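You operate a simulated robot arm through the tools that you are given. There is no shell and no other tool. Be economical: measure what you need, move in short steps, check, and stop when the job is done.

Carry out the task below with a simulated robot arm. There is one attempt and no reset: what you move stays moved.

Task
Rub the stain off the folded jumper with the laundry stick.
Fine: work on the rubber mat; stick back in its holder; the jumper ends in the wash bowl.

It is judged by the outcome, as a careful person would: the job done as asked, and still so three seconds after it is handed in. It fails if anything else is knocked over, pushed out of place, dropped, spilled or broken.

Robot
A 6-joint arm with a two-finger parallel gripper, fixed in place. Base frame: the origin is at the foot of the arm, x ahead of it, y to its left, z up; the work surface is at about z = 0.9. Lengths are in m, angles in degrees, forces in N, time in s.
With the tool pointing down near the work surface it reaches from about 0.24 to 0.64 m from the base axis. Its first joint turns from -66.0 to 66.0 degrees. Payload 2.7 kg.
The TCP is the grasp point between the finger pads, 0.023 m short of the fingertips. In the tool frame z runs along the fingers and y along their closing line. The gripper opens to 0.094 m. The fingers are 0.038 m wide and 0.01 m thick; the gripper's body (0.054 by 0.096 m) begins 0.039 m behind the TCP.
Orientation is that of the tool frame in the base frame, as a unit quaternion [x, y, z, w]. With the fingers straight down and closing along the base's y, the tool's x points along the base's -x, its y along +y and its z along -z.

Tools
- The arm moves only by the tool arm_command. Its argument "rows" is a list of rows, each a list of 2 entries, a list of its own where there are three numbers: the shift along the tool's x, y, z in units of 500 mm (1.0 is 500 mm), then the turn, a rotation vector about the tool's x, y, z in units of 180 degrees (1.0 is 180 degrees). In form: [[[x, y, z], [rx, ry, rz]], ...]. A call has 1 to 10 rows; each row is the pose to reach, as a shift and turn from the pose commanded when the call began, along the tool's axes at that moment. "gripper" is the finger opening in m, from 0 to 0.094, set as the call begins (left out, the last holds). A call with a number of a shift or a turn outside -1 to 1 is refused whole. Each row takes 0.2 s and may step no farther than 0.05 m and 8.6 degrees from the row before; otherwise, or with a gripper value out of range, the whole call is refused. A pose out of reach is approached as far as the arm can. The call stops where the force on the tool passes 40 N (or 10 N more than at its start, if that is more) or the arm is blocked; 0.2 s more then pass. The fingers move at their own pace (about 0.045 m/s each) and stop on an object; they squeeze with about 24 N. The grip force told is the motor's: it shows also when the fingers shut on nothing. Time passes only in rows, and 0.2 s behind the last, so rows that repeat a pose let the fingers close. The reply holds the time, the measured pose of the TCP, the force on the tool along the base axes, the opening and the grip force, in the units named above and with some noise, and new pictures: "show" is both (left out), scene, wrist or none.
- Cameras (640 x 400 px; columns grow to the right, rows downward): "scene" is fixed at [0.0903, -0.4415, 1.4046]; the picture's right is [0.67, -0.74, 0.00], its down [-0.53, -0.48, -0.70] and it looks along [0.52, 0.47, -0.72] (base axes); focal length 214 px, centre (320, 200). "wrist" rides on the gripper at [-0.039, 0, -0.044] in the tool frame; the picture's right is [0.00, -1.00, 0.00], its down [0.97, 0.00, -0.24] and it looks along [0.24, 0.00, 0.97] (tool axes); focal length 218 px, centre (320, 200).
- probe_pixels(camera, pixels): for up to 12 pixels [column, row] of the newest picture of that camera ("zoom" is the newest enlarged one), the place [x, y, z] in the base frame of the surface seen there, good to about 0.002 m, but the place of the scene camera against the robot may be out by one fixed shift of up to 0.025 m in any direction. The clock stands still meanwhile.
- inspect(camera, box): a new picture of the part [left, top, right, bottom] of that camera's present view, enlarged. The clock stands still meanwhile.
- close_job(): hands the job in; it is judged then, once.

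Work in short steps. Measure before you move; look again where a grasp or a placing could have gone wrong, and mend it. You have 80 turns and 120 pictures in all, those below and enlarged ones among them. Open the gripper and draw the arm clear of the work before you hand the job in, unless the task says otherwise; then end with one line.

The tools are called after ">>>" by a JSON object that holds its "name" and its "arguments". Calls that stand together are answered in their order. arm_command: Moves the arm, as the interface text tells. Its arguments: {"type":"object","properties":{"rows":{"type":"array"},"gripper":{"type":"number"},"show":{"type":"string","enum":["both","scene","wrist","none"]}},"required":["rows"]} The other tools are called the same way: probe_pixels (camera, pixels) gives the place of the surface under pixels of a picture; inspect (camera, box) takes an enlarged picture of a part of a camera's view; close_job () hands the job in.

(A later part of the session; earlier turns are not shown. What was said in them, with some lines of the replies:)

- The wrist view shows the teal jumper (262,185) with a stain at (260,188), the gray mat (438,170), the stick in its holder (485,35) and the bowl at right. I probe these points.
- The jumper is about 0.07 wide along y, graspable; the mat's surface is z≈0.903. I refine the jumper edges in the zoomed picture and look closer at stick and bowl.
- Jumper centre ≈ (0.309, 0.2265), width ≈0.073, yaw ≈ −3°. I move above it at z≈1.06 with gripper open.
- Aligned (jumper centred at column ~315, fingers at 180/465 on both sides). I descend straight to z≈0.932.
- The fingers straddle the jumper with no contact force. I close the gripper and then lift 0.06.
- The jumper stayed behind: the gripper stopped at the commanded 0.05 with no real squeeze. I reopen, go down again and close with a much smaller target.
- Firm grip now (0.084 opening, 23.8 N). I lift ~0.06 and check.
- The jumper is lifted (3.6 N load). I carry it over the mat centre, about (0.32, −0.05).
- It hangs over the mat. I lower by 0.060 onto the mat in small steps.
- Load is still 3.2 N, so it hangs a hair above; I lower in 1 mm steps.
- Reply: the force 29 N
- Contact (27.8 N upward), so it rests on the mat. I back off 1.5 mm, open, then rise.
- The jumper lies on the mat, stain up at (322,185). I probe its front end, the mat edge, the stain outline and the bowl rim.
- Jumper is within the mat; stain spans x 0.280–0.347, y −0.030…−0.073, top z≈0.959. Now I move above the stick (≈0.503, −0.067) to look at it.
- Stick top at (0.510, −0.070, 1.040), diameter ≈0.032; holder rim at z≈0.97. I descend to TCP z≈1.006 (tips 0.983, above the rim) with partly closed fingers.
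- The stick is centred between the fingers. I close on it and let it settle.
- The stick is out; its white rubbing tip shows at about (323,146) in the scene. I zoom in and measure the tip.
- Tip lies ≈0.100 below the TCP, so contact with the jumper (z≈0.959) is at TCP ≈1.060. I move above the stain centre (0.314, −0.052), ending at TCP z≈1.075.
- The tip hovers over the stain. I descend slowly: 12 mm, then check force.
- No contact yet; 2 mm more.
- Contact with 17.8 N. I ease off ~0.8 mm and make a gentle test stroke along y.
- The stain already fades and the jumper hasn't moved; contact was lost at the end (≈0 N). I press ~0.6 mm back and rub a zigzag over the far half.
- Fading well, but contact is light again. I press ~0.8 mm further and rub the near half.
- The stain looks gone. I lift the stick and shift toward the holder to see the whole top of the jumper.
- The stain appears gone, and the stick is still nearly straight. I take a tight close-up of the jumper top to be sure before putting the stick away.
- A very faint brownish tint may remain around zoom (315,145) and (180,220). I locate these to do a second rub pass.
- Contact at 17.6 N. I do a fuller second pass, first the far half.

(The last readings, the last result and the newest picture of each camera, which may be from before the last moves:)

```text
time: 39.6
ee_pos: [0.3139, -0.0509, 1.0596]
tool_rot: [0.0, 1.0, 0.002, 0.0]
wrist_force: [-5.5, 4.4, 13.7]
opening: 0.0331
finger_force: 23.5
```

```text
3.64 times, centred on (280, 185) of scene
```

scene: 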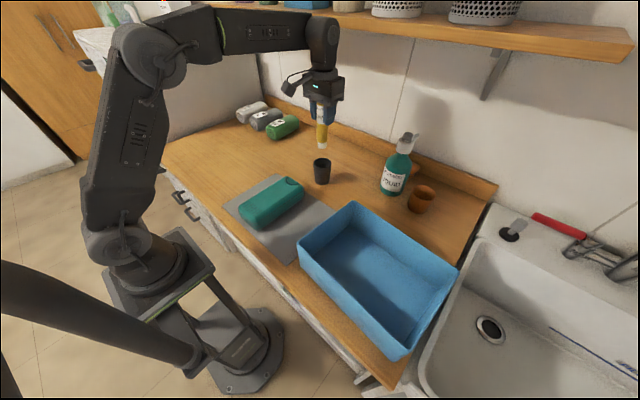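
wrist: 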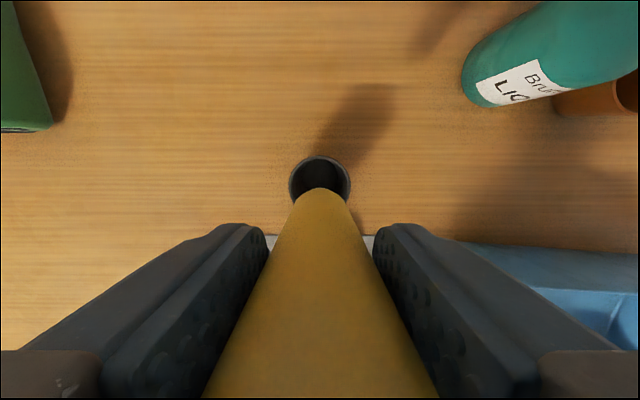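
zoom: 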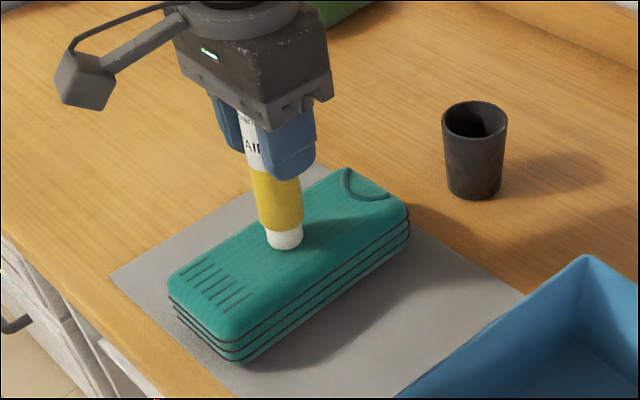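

Jumper is still in place, now 13.7 N of contact. One more set of strokes over the far half at this depth.

>>> {"name": "arm_command", "arguments": {"rows": [[[-0.02, 0.03, 0], [0, 0, 0]], [[-0.03, -0.04, 0], [0, 0, 0]], [[-0.044, -0.04, 0.0004], [0, 0, 0]], [[-0.044, 0.03, 0.0004], [0, 0, 0]], [[-0.058, 0.03, 0.0008], [0, 0, 0]], [[-0.058, -0.04, 0.0008], [0, 0, 0]], [[-0.07, 0.01, 0.0008], [0, 0, 0]], [[-0.03, 0, 0.0004], [0, 0, 0]], [[0, 0, 0], [0, 0, 0]]], "show": "none"}}

>>> {"name": "arm_command", "arguments": {"rows": [[[0, 0, -0.04], [0, 0, 0]], [[0, 0, -0.1], [0, 0, 0]], [[0, 0, -0.155], [0, 0, 0]], [[-0.08, 0, -0.155], [0, 0, 0]], [[-0.16, 0, -0.155], [0, 0, 0]], [[-0.24, -0.02, -0.155], [0, 0, 0]], [[-0.32, -0.028, -0.155], [0, 0, 0]], [[-0.392, -0.036, -0.155], [0, 0, 0]], [[-0.392, -0.036, -0.155], [0, 0, 0]]]}}

>>> {"name": "inspect", "arguments": {"camera": "scene", "box": [252, 182, 302, 213]}}

>>> {"name": "inspect", "arguments": {"camera": "scene", "box": [290, 105, 354, 185]}}

```text
time: 41.6
ee_pos: [0.312, -0.0519, 1.0602]
tool_rot: [0.0, 1.0, 0.001, -0.001]
wrist_force: [-0.1, -0.2, -1.1]
opening: 0.0331
finger_force: 24.4
```

```text
time: 43.6
ee_pos: [0.5097, -0.0708, 1.1381]
tool_rot: [0.0, 1.0, 0.0, 0.0]
wrist_force: [-0.3, 0.0, -0.3]
opening: 0.033
finger_force: 24.3
```

scene: 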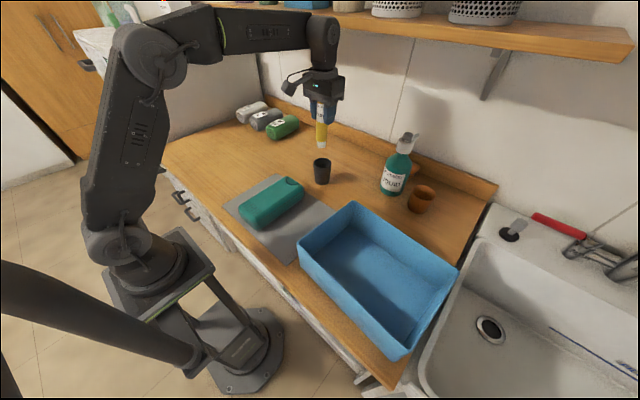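
wrist: 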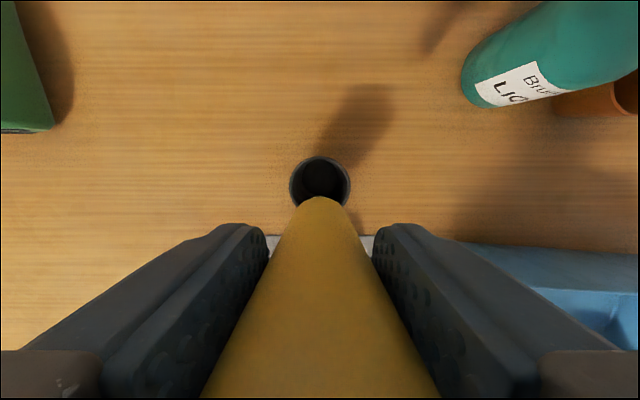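

```text
12.80 times, centred on (277, 198) of scene
```

zoom: 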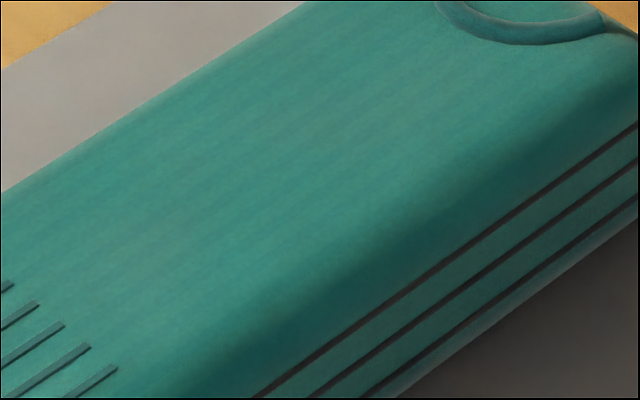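

```text
5.00 times, centred on (322, 145) of scene
```

zoom: 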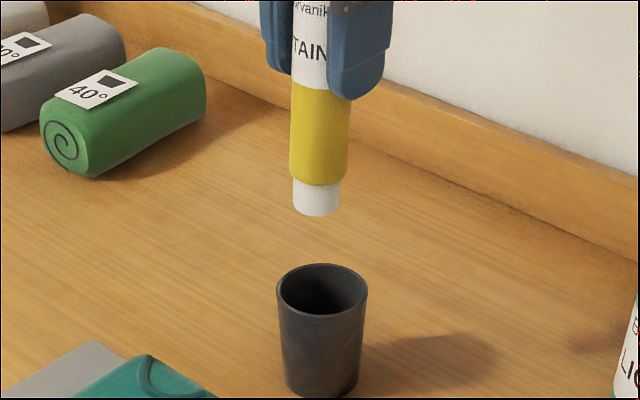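

The jumper is clean. The stick has tilted in the grip: its end shifted ~6 mm toward −x (wrist row 185→197), about 3.6°. I turn the tool about its y by −3.6° to make it upright and check.

>>> {"name": "arm_command", "arguments": {"rows": [[[0, 0, 0], [0, -0.01, 0]], [[0, 0, 0], [0, -0.02, 0]], [[0, 0, 0], [0, -0.02, 0]]]}}

>>> {"name": "inspect", "arguments": {"camera": "scene", "box": [290, 105, 354, 185]}}

```text
time: 44.4
ee_pos: [0.5096, -0.0695, 1.1378]
tool_rot: [0.0, 0.999, 0.001, 0.032]
wrist_force: [0.4, -0.2, -1.5]
opening: 0.033
finger_force: 24.1
```

scene: 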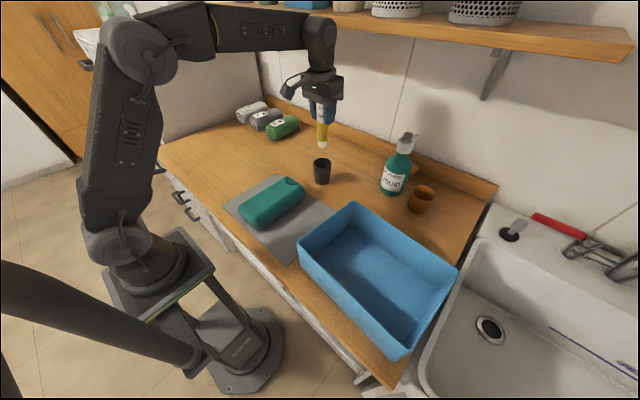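
wrist: 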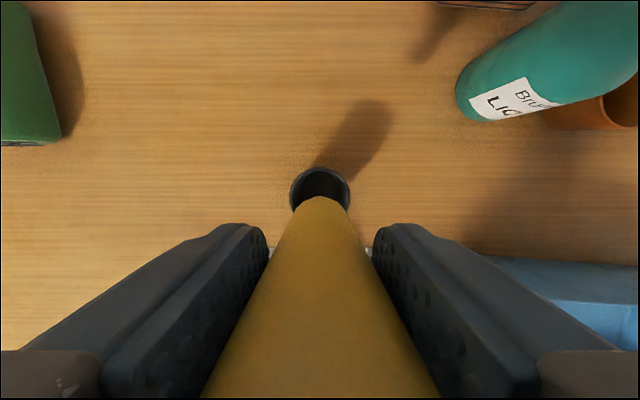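

```text
5.00 times, centred on (322, 145) of scene
```

zoom: 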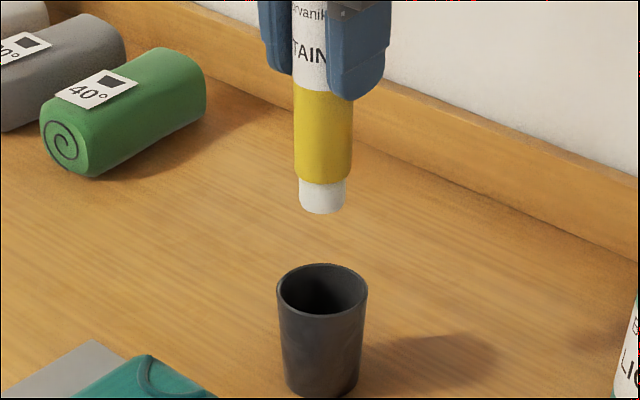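

The stick is upright again, above the holder. I lower straight down to just above the rim (TCP ≈1.073) and check alignment.

>>> {"name": "arm_command", "arguments": {"rows": [[[0.0025, 0, 0.04], [0, 0, 0]], [[0.005, 0, 0.08], [0, 0, 0]], [[0.0075, 0, 0.12], [0, 0, 0]], [[0.0082, 0, 0.13], [0, 0, 0]], [[0.0082, 0, 0.13], [0, 0, 0]]]}}

>>> {"name": "inspect", "arguments": {"camera": "scene", "box": [290, 120, 354, 190]}}

>>> {"name": "inspect", "arguments": {"camera": "wrist", "box": [260, 140, 380, 240]}}

```text
time: 45.6
ee_pos: [0.5096, -0.0715, 1.072]
tool_rot: [0.0, 1.0, 0.0, 0.031]
wrist_force: [1.1, 0.1, -0.2]
opening: 0.033
finger_force: 24.3
```

scene: 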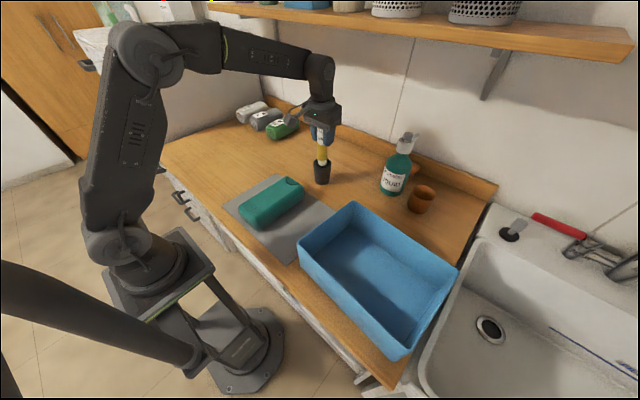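
wrist: 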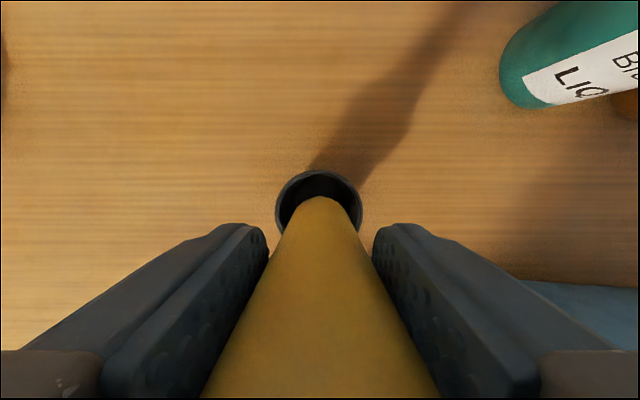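

```text
5.71 times, centred on (322, 155) of scene
```

zoom: 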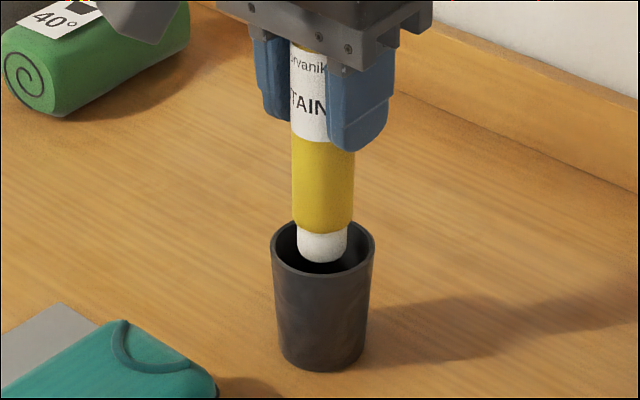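

```text
4.00 times, centred on (320, 190) of wrist
```

zoom: 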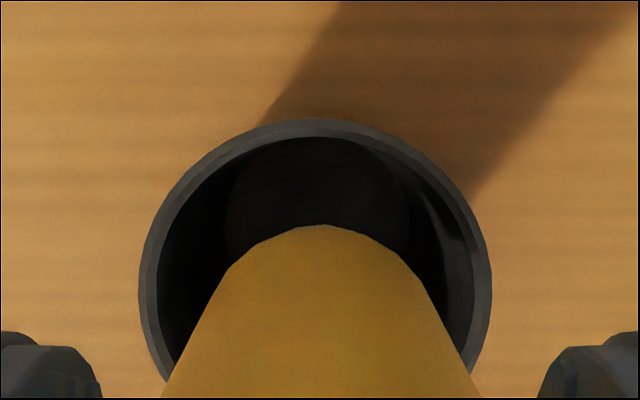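

The white tip is centred in the mouth. I continue slowly down to TCP ≈1.010.

>>> {"name": "arm_command", "arguments": {"rows": [[[0.0019, 0, 0.03], [0, 0, 0]], [[0.0038, 0, 0.06], [0, 0, 0]], [[0.0056, 0, 0.09], [0, 0, 0]], [[0.007, 0, 0.112], [0, 0, 0]], [[0.0078, 0, 0.124], [0, 0, 0]], [[0.0078, 0, 0.124], [0, 0, 0]]]}}

>>> {"name": "inspect", "arguments": {"camera": "scene", "box": [290, 120, 354, 190]}}

```text
time: 47.0
ee_pos: [0.5099, -0.0698, 1.0113]
tool_rot: [0.0, 0.999, 0.0, 0.032]
wrist_force: [0.0, -0.2, -0.2]
opening: 0.0332
finger_force: 24.4
```

scene: 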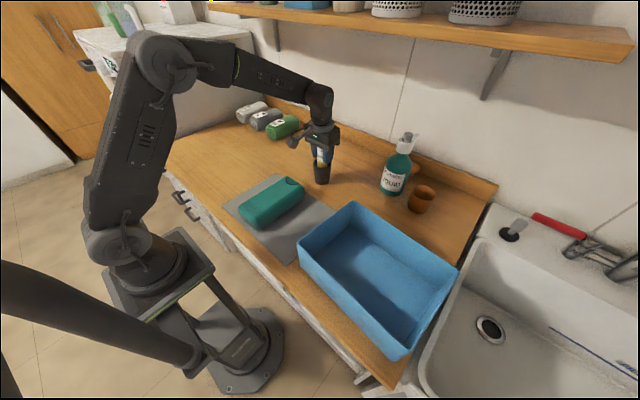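
wrist: 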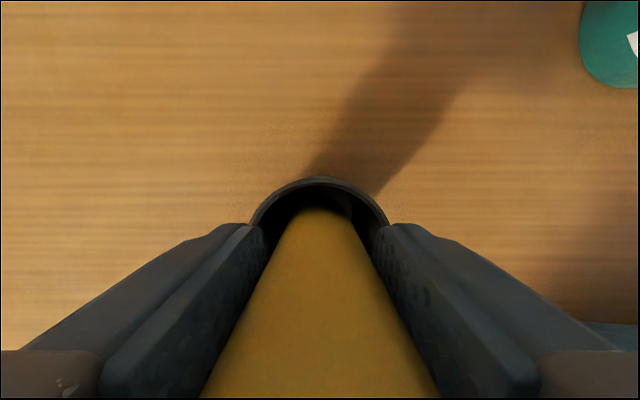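

```text
5.71 times, centred on (322, 155) of scene
```

zoom: 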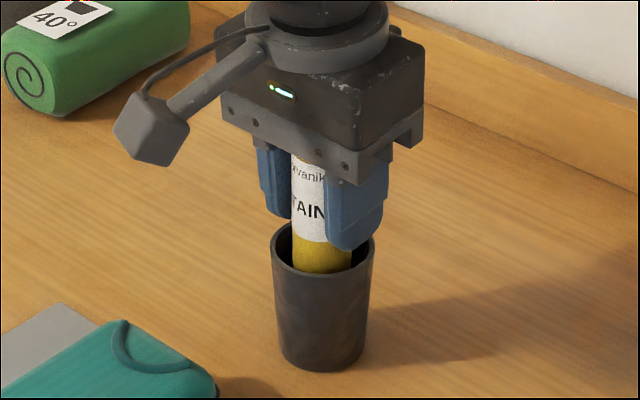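

The stick is deep in the holder, no contact. I lower in 1 mm steps to feel the bottom.

>>> {"name": "arm_command", "arguments": {"rows": [[[0.0001, 0, 0.003], [0, 0, 0]], [[0.0003, 0, 0.006], [0, 0, 0]], [[0.0005, 0, 0.009], [0, 0, 0]], [[0.0006, 0, 0.011], [0, 0, 0]], [[0.0006, 0, 0.011], [0, 0, 0]]], "show": "none"}}

```text
time: 48.2
ee_pos: [0.5102, -0.0711, 1.0043]
tool_rot: [0.0, 0.999, 0.0, 0.032]
wrist_force: [-1.1, 0.2, 6.3]
opening: 0.0332
finger_force: 23.5
```

Bottom felt (6.3 N). I open the fingers and rise straight up.

>>> {"name": "arm_command", "arguments": {"rows": [[[0, 0, 0], [0, 0, 0]], [[0, 0, 0], [0, 0, 0]], [[0, 0, 0], [0, 0, 0]], [[-0.002, 0, -0.03], [0, 0, 0]], [[-0.005, 0, -0.08], [0, 0, 0]], [[-0.01, 0, -0.16], [0, 0, 0]], [[-0.015, 0, -0.24], [0, 0, 0]], [[-0.02, 0, -0.32], [0, 0.01, 0]], [[-0.022, 0, -0.34], [0, 0.02, 0]], [[-0.022, 0, -0.34], [0, 0.02, 0]]], "gripper": 0.07}}

>>> {"name": "inspect", "arguments": {"camera": "scene", "box": [290, 120, 354, 190]}}

```text
time: 50.4
ee_pos: [0.5103, -0.0689, 1.1738]
tool_rot: [0.0, 1.0, -0.001, -0.001]
wrist_force: [0.7, -0.4, 0.5]
opening: 0.0701
finger_force: 0.1
```

scene: 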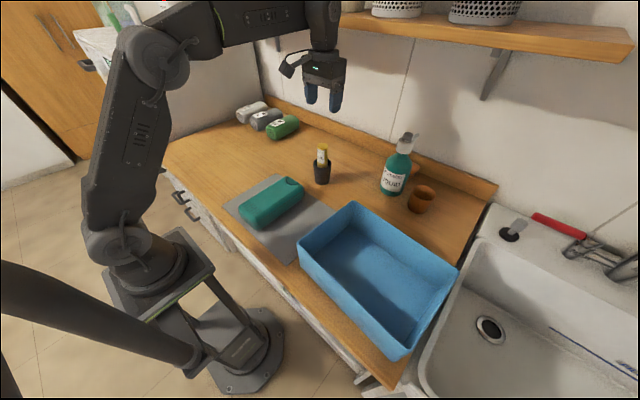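
wrist: 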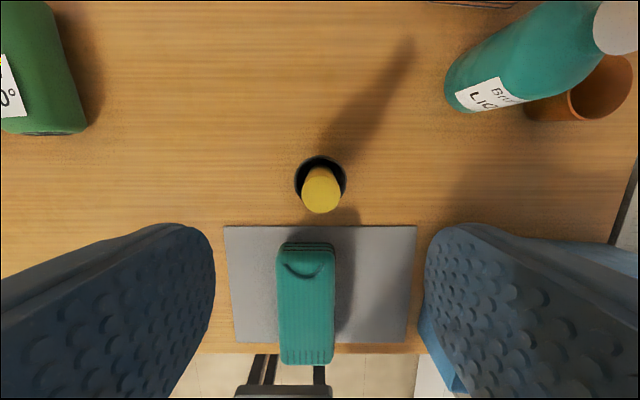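

```text
5.71 times, centred on (322, 155) of scene
```

zoom: 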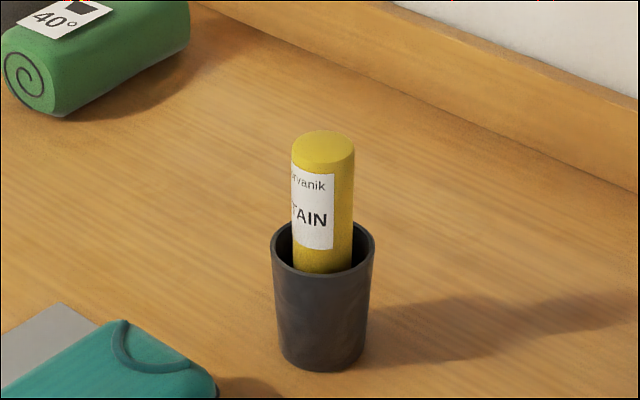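

The stick stands in its holder. Now I go back above the jumper with the gripper fully open.

>>> {"name": "arm_command", "arguments": {"rows": [[[0.08, 0.008, 0], [0, 0, 0]], [[0.16, 0.016, 0], [0, 0, 0]], [[0.24, 0.024, 0], [0, 0, 0]], [[0.32, 0.032, 0], [0, 0, 0]], [[0.38, 0.038, 0.05], [0, 0, 0]], [[0.38, 0.038, 0.12], [0, 0, 0]], [[0.38, 0.038, 0.2], [0, 0, 0]], [[0.38, 0.038, 0.22], [0, 0, 0]], [[0.38, 0.038, 0.22], [0, 0, 0]]], "gripper": 0.094}}

```text
time: 52.4
ee_pos: [0.3188, -0.0512, 1.0642]
tool_rot: [0.0, 1.0, 0.0, 0.0]
wrist_force: [0.3, 0.4, -0.2]
opening: 0.094
finger_force: 0.1
```

scene: 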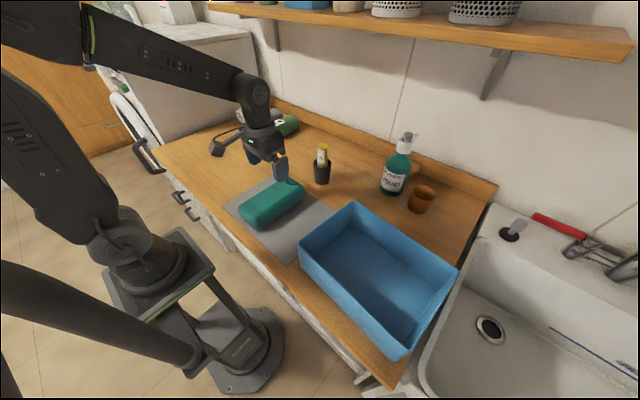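
wrist: 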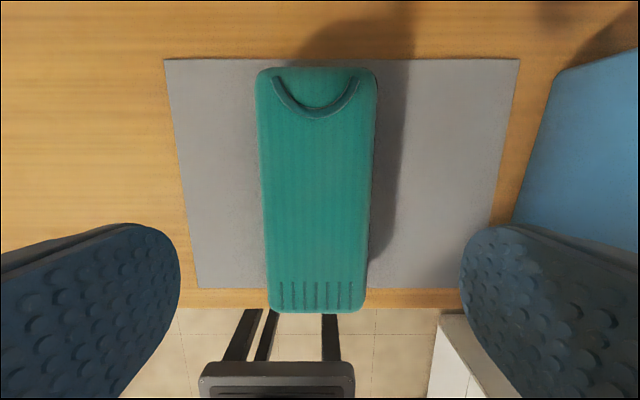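

The jumper top is clean and aligned (columns 258–376, centre ≈317). I descend to z≈0.938, shifted 1.5 mm in +y.

>>> {"name": "arm_command", "arguments": {"rows": [[[0, 0.003, 0.07], [0, 0, 0]], [[0, 0.003, 0.14], [0, 0, 0]], [[0, 0.003, 0.2], [0, 0, 0]], [[0, 0.003, 0.252], [0, 0, 0]], [[0, 0.003, 0.252], [0, 0, 0]]], "show": "none"}}

>>> {"name": "arm_command", "arguments": {"rows": [[[0, 0, 0], [0, 0, 0]], [[0, 0, 0], [0, 0, 0]], [[0, 0, 0], [0, 0, 0]], [[0, 0, -0.04], [0, 0, 0]], [[0, 0, -0.1], [0, 0, 0]], [[0, 0, -0.16], [0, 0, 0]], [[0, 0, -0.24], [0, 0, 0]], [[0, 0, -0.32], [0, 0, 0]], [[0, 0, -0.38], [0, 0, 0]], [[0, 0, -0.38], [0, 0, 0]]], "gripper": 0.01}}

>>> {"name": "inspect", "arguments": {"camera": "scene", "box": [280, 180, 480, 370]}}

>>> {"name": "probe_pixels", "arguments": {"camera": "scene", "pixels": [[352, 203], [300, 250], [457, 266], [392, 358], [345, 265], [340, 235], [420, 275], [385, 320], [370, 270], [265, 225], [390, 300]]}}

```text
time: 53.6
ee_pos: [0.3203, -0.049, 0.9397]
tool_rot: [0.0, 1.0, 0.0, 0.0]
wrist_force: [-0.6, 0.0, 0.0]
opening: 0.0942
finger_force: 0.0
```

```text
time: 55.8
ee_pos: [0.3207, -0.0505, 1.1285]
tool_rot: [0.0, 1.0, 0.0, -0.001]
wrist_force: [0.3, 0.3, -3.3]
opening: 0.0838
finger_force: 24.2
```

scene: 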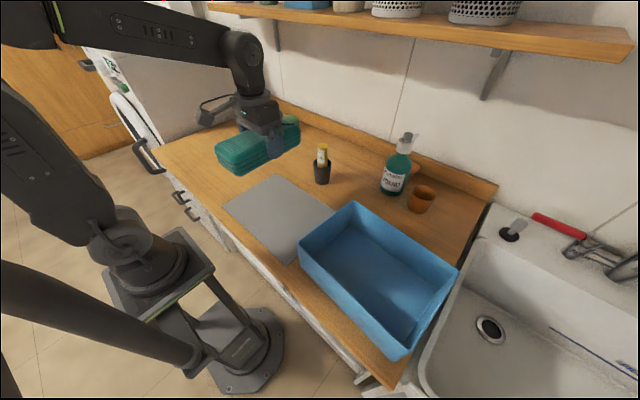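
wrist: 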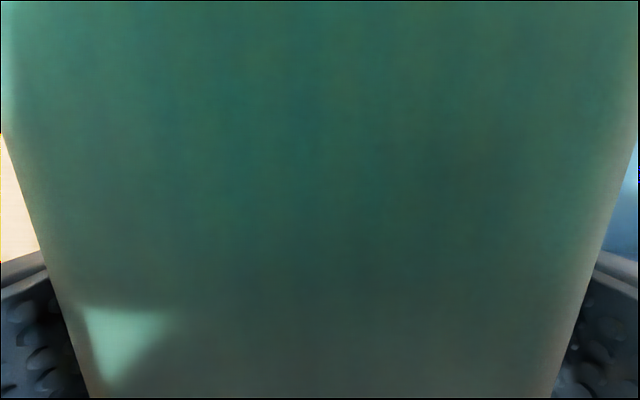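

```text
2.11 times, centred on (380, 275) of scene
```

zoom: 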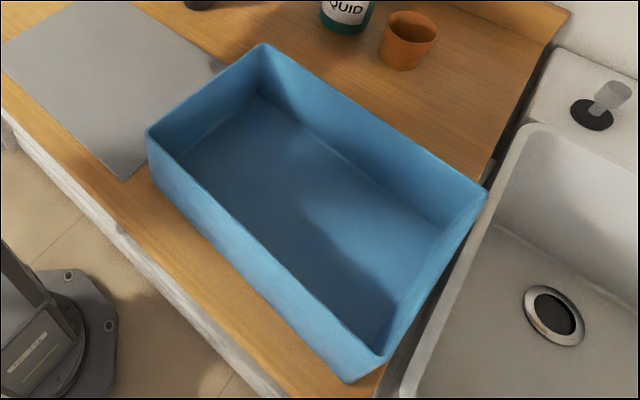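

```text
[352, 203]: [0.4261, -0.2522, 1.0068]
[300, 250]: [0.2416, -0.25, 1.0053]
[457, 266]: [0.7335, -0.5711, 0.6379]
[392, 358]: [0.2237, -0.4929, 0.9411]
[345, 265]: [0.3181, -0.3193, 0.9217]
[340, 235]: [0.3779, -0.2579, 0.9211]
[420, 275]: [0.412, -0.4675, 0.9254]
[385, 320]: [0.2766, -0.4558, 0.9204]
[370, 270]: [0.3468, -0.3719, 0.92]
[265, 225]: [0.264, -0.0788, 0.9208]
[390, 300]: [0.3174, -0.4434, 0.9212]
```

Jumper held (3.3 N). The bowl is long along y, so I'll turn the jumper 90° to fit. First I measure the bowl's floor corners, and mat corners to calibrate the scene camera's shift.

>>> {"name": "probe_pixels", "arguments": {"camera": "zoom", "pixels": [[258, 98], [186, 154], [435, 222], [366, 340], [265, 45], [149, 132], [484, 190], [384, 356], [348, 380], [122, 178]]}}

>>> {"name": "probe_pixels", "arguments": {"camera": "scene", "pixels": [[278, 176], [227, 206], [286, 260], [290, 262]]}}

>>> {"name": "inspect", "arguments": {"camera": "scene", "box": [200, 160, 320, 270]}}

```text
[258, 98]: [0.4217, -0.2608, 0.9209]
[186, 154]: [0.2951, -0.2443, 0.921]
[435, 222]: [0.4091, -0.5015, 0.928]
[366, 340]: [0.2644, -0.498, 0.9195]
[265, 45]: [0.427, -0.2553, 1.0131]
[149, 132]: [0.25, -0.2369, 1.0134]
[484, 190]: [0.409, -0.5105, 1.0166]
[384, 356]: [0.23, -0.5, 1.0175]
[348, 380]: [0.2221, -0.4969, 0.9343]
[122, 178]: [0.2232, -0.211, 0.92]
```

```text
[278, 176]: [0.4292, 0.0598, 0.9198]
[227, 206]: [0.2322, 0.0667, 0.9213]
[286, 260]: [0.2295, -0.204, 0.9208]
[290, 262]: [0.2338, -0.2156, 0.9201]
```

```text
3.64 times, centred on (260, 215) of scene
```

zoom: 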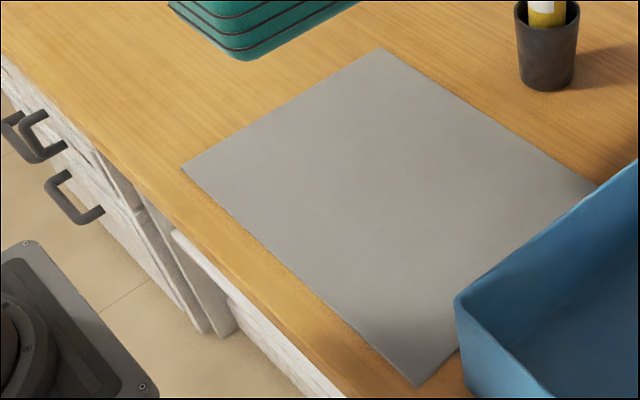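

Scene shift ≈ (+0.007, −0.012, +0.017). The bowl's true centre ≈ (0.322, −0.364), rim z≈0.997, floor ≈0.905, long axis yawed ≈ −94°. I carry the jumper over while turning, in two parts.

>>> {"name": "arm_command", "arguments": {"rows": [[[0, -0.05, 0], [0, 0, 0.044]], [[0, -0.1, 0], [0, 0, 0.088]], [[0, -0.16, 0], [0, 0, 0.132]], [[0, -0.22, 0], [0, 0, 0.176]], [[0, -0.28, 0], [0, 0, 0.22]], [[0, -0.34, 0], [0, 0, 0.264]], [[0, -0.4, 0], [0, 0, 0.308]], [[0, -0.4, 0], [0, 0, 0.308]]], "show": "scene"}}

```text
time: 57.6
ee_pos: [0.3211, -0.2488, 1.1295]
tool_rot: [0.465, 0.885, 0.0, -0.001]
wrist_force: [-0.5, -0.8, -3.3]
opening: 0.0838
finger_force: 23.9
```

scene: 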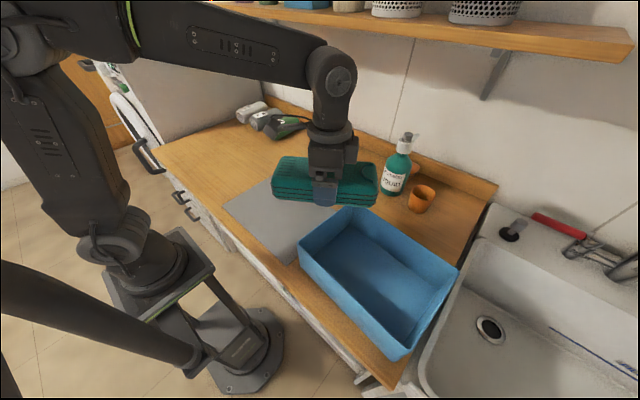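

Yaw is −55.4°. I finish the transfer: base shift (0, −0.115) and a further 38.6° turn.

>>> {"name": "arm_command", "arguments": {"rows": [[[-0.038, -0.026, 0], [0, 0, 0.043]], [[-0.076, -0.052, 0], [0, 0, 0.086]], [[-0.114, -0.077, 0], [0, 0, 0.129]], [[-0.152, -0.103, 0], [0, 0, 0.172]], [[-0.19, -0.129, 0], [0, 0, 0.214]], [[-0.19, -0.129, 0], [0, 0, 0.214]]]}}

>>> {"name": "inspect", "arguments": {"camera": "scene", "box": [270, 130, 490, 370]}}

```text
time: 59.0
ee_pos: [0.322, -0.3642, 1.1293]
tool_rot: [0.732, 0.682, 0.0, 0.001]
wrist_force: [0.0, -0.4, -3.6]
opening: 0.084
finger_force: 24.0
```

scene: 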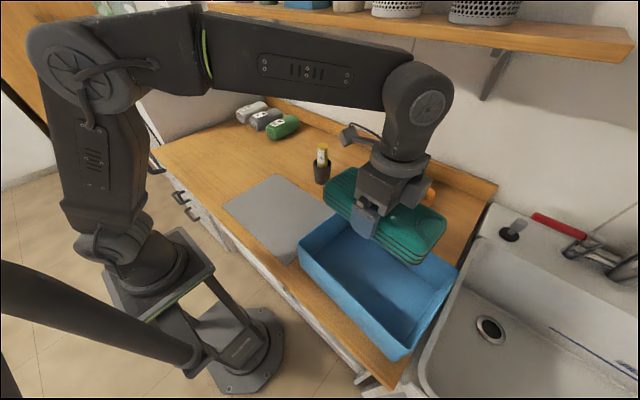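
wrist: 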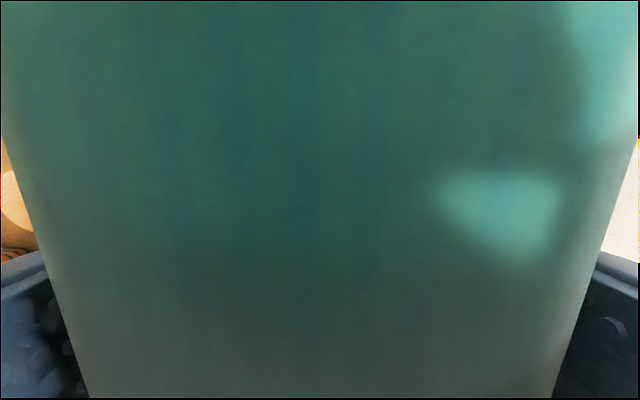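

```text
1.67 times, centred on (380, 250) of scene
```

zoom: 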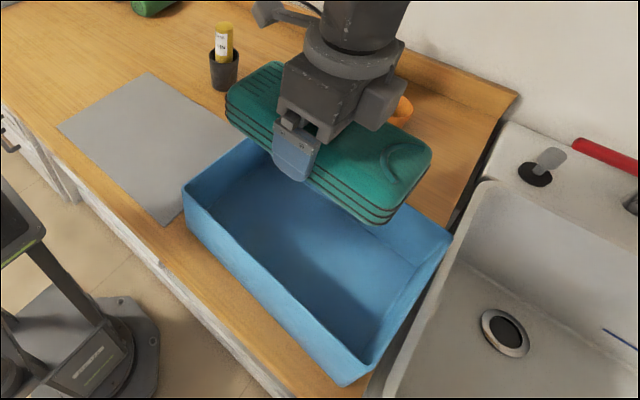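

Parallel with the bowl. I lower 0.055 (bottom stays above the rim) and compare jumper edges with the rim.

>>> {"name": "arm_command", "arguments": {"rows": [[[0, 0, 0.05], [0, 0, 0]], [[0, 0, 0.1], [0, 0, 0]], [[0, 0, 0.12], [0, 0, 0]], [[0, 0, 0.12], [0, 0, 0]]], "show": "scene"}}

>>> {"name": "inspect", "arguments": {"camera": "scene", "box": [280, 180, 480, 370]}}

```text
time: 60.0
ee_pos: [0.3206, -0.3641, 1.0686]
tool_rot: [0.732, 0.682, 0.0, 0.0]
wrist_force: [-0.4, 0.0, -2.5]
opening: 0.0837
finger_force: 24.2
```

scene: 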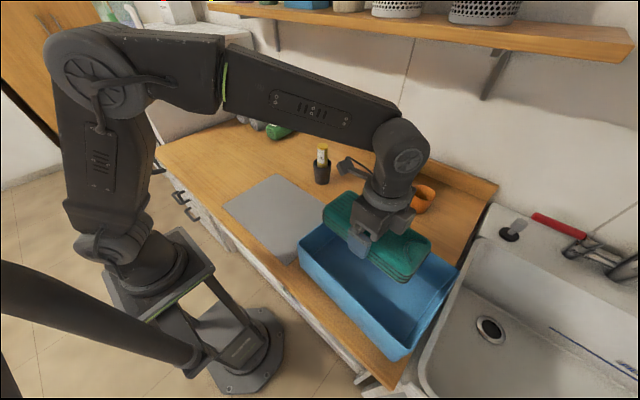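

```text
2.11 times, centred on (380, 275) of scene
```

zoom: 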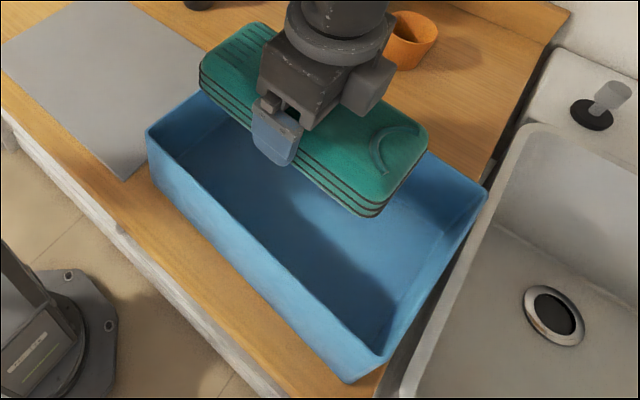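

I probe jumper corners in the same camera to compare with rim corners (x 0.24–0.42, y −0.25…−0.505).

>>> {"name": "probe_pixels", "arguments": {"camera": "zoom", "pixels": [[204, 72], [366, 198], [424, 140], [255, 28], [205, 88], [368, 213], [270, 155], [292, 160], [149, 132], [384, 356], [484, 190]]}}

```text
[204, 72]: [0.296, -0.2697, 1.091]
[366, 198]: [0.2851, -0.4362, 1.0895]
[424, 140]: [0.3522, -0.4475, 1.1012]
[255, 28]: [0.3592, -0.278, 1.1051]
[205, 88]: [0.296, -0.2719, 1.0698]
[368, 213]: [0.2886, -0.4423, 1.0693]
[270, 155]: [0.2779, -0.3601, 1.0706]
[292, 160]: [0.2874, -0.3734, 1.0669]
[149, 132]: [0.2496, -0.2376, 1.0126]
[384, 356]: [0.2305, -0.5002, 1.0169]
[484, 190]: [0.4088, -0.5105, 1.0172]
```

In the same frame the jumper centre is ≈(0.322,−0.360) against the bowl centre (0.329,−0.3755). I shift by (+0.006, −0.015), then lower to TCP ≈0.952.

>>> {"name": "arm_command", "arguments": {"rows": [[[-0.029, 0.014, 0], [0, 0, 0]], [[-0.029, 0.014, 0.05], [0, 0, 0]], [[-0.029, 0.014, 0.1], [0, 0, 0]], [[-0.029, 0.014, 0.15], [0, 0, 0]], [[-0.029, 0.014, 0.2], [0, 0, 0]], [[-0.029, 0.014, 0.232], [0, 0, 0]], [[-0.029, 0.014, 0.232], [0, 0, 0]]]}}

>>> {"name": "inspect", "arguments": {"camera": "scene", "box": [280, 180, 480, 370]}}

```text
time: 61.6
ee_pos: [0.3279, -0.3796, 0.9507]
tool_rot: [0.731, 0.682, 0.001, 0.0]
wrist_force: [0.0, 0.0, -2.5]
opening: 0.084
finger_force: 23.8
```

scene: 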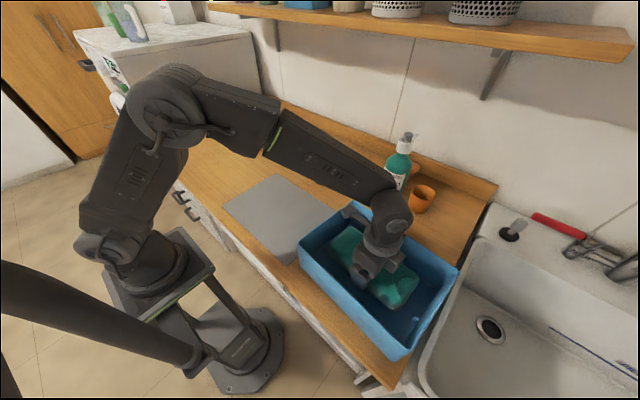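
wrist: 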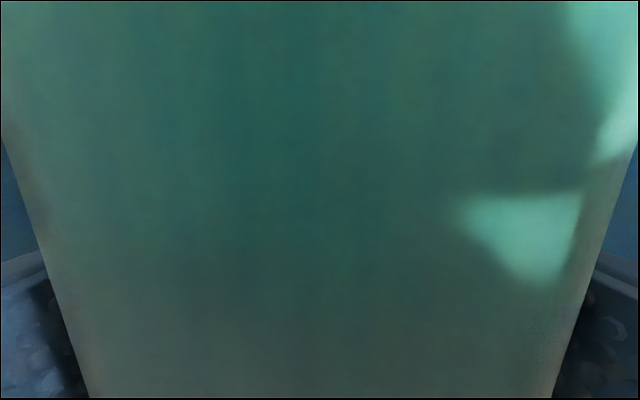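

```text
2.11 times, centred on (380, 275) of scene
```

zoom: 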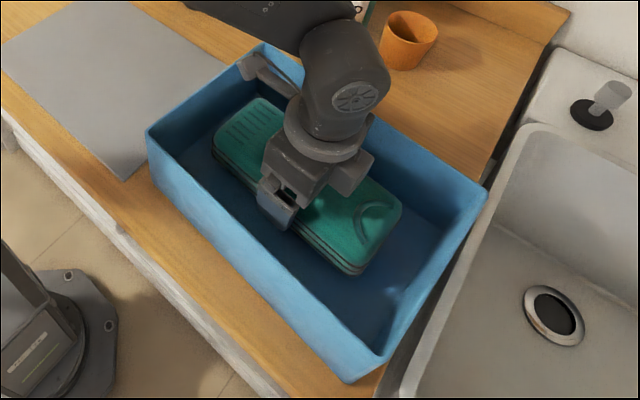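

It's within the bowl with room on all sides. I lower in small steps until the floor is felt.

>>> {"name": "arm_command", "arguments": {"rows": [[[0, 0, 0.004], [0, 0, 0]], [[0, 0, 0.008], [0, 0, 0]], [[0, 0, 0.012], [0, 0, 0]], [[0, 0, 0.012], [0, 0, 0]]], "show": "none"}}

```text
time: 62.6
ee_pos: [0.3271, -0.3798, 0.9458]
tool_rot: [0.731, 0.683, -0.001, 0.0]
wrist_force: [0.2, -0.3, -3.5]
opening: 0.0841
finger_force: 24.3
```

>>> {"name": "arm_command", "arguments": {"rows": [[[0, 0, 0.003], [0, 0, 0]], [[0, 0, 0.006], [0, 0, 0]], [[0, 0, 0.006], [0, 0, 0]]], "show": "none"}}

```text
time: 63.4
ee_pos: [0.3272, -0.3802, 0.9427]
tool_rot: [0.73, 0.683, 0.0, 0.0]
wrist_force: [-0.6, 1.2, -2.9]
opening: 0.0839
finger_force: 24.2
```

Still hanging at z 0.9427; I go another 2 mm in 0.75 mm steps.

>>> {"name": "arm_command", "arguments": {"rows": [[[0, 0, 0.0015], [0, 0, 0]], [[0, 0, 0.003], [0, 0, 0]], [[0, 0, 0.004], [0, 0, 0]], [[0, 0, 0.004], [0, 0, 0]]], "show": "none"}}

```text
time: 64.4
ee_pos: [0.328, -0.3789, 0.9417]
tool_rot: [0.73, 0.683, 0.001, 0.001]
wrist_force: [-0.6, 0.3, -2.0]
opening: 0.084
finger_force: 23.9
```

One more 1.5 mm.

>>> {"name": "arm_command", "arguments": {"rows": [[[0, 0, 0.0015], [0, 0, 0]], [[0, 0, 0.003], [0, 0, 0]], [[0, 0, 0.003], [0, 0, 0]]], "show": "none"}}

```text
time: 65.2
ee_pos: [0.327, -0.38, 0.9405]
tool_rot: [0.731, 0.682, 0.0, 0.0]
wrist_force: [-0.1, 0.0, -3.7]
opening: 0.0838
finger_force: 23.7
```

It's within a millimetre of the floor. I open and rise straight up.

>>> {"name": "arm_command", "arguments": {"rows": [[[0, 0, 0.0015], [0, 0, 0]], [[0, 0, 0.0015], [0, 0, 0]], [[0, 0, 0.0015], [0, 0, 0]], [[0, 0, -0.03], [0, 0, 0]], [[0, 0, -0.09], [0, 0, 0]], [[0, 0, -0.17], [0, 0, 0]], [[0, 0, -0.25], [0, 0, 0]], [[0, 0, -0.33], [0, 0, 0]], [[0, 0, -0.41], [0, 0, 0]], [[0, 0, -0.46], [0, 0, 0]]], "gripper": 0.094}}

```text
time: 67.4
ee_pos: [0.328, -0.3806, 1.1702]
tool_rot: [0.73, 0.683, 0.0, 0.0]
wrist_force: [-0.1, -0.2, -0.3]
opening: 0.0941
finger_force: 0.1
```

scene: 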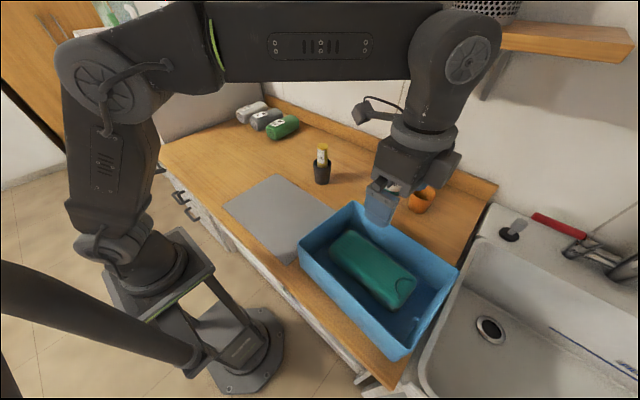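
wrist: 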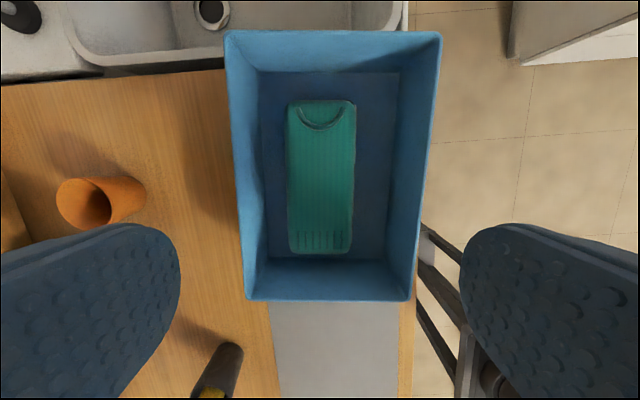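

The jumper lies flat in the bowl, clean. I draw the arm away over the mat and take a final look.

>>> {"name": "inspect", "arguments": {"camera": "wrist", "box": [270, 90, 370, 260]}}

>>> {"name": "arm_command", "arguments": {"rows": [[[0.06, 0, -0.05], [0, 0, -0.04]], [[0.13, 0, -0.08], [0, 0, -0.08]], [[0.2, 0, -0.1], [0, 0, -0.12]], [[0.28, 0, -0.1], [0, 0, -0.16]], [[0.36, 0, -0.1], [0, 0, -0.2]], [[0.44, 0, -0.1], [0, 0, -0.24]], [[0.52, 0, -0.1], [0, 0, -0.28]], [[0.6, 0, -0.1], [0, 0, -0.32]], [[0.68, 0, -0.1], [0, 0, -0.36]], [[0.74, 0, -0.1], [0, 0, -0.4]]]}}

```text
2.35 times, centred on (320, 175) of wrist
```

zoom: 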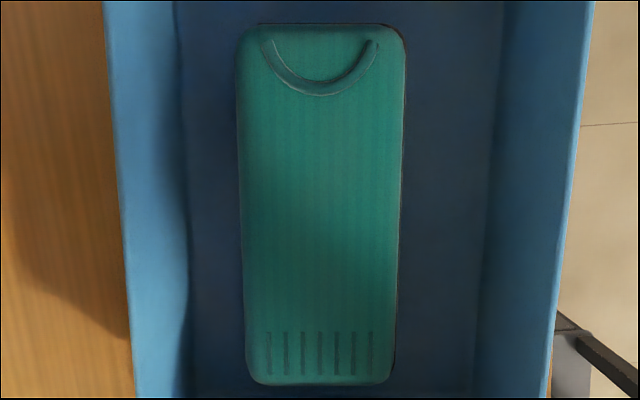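

```text
time: 69.6
ee_pos: [0.3518, -0.0096, 1.2191]
tool_rot: [0.19, 0.982, -0.001, 0.0]
wrist_force: [0.5, 0.4, 0.4]
opening: 0.0939
finger_force: 0.0
```

scene: 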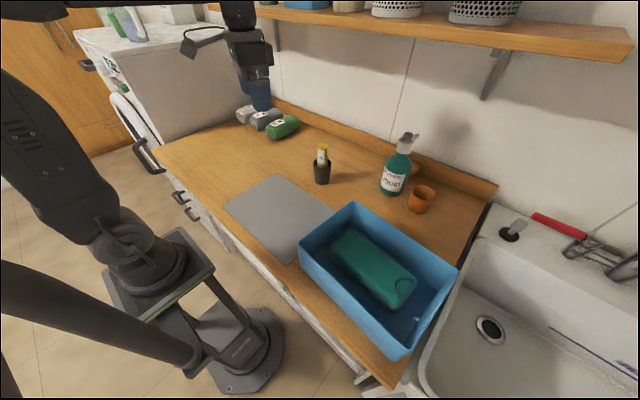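
wrist: 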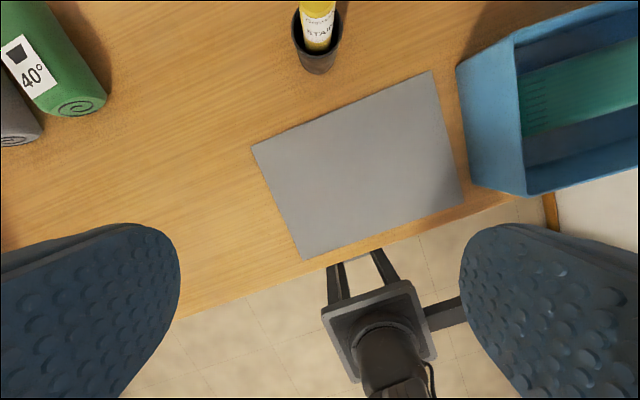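

All is in place: clean jumper in the bowl, stick in its holder, mat clear, arm drawn away. I hand it in.

>>> {"name": "close_job", "arguments": {}}

```text
The job is handed in.
```

I rubbed the stain off the jumper on the rubber mat and put the stick back in its holder. The jumper now lies flat in the wash bowl, and the last pictures show no stain left and nothing else moved.
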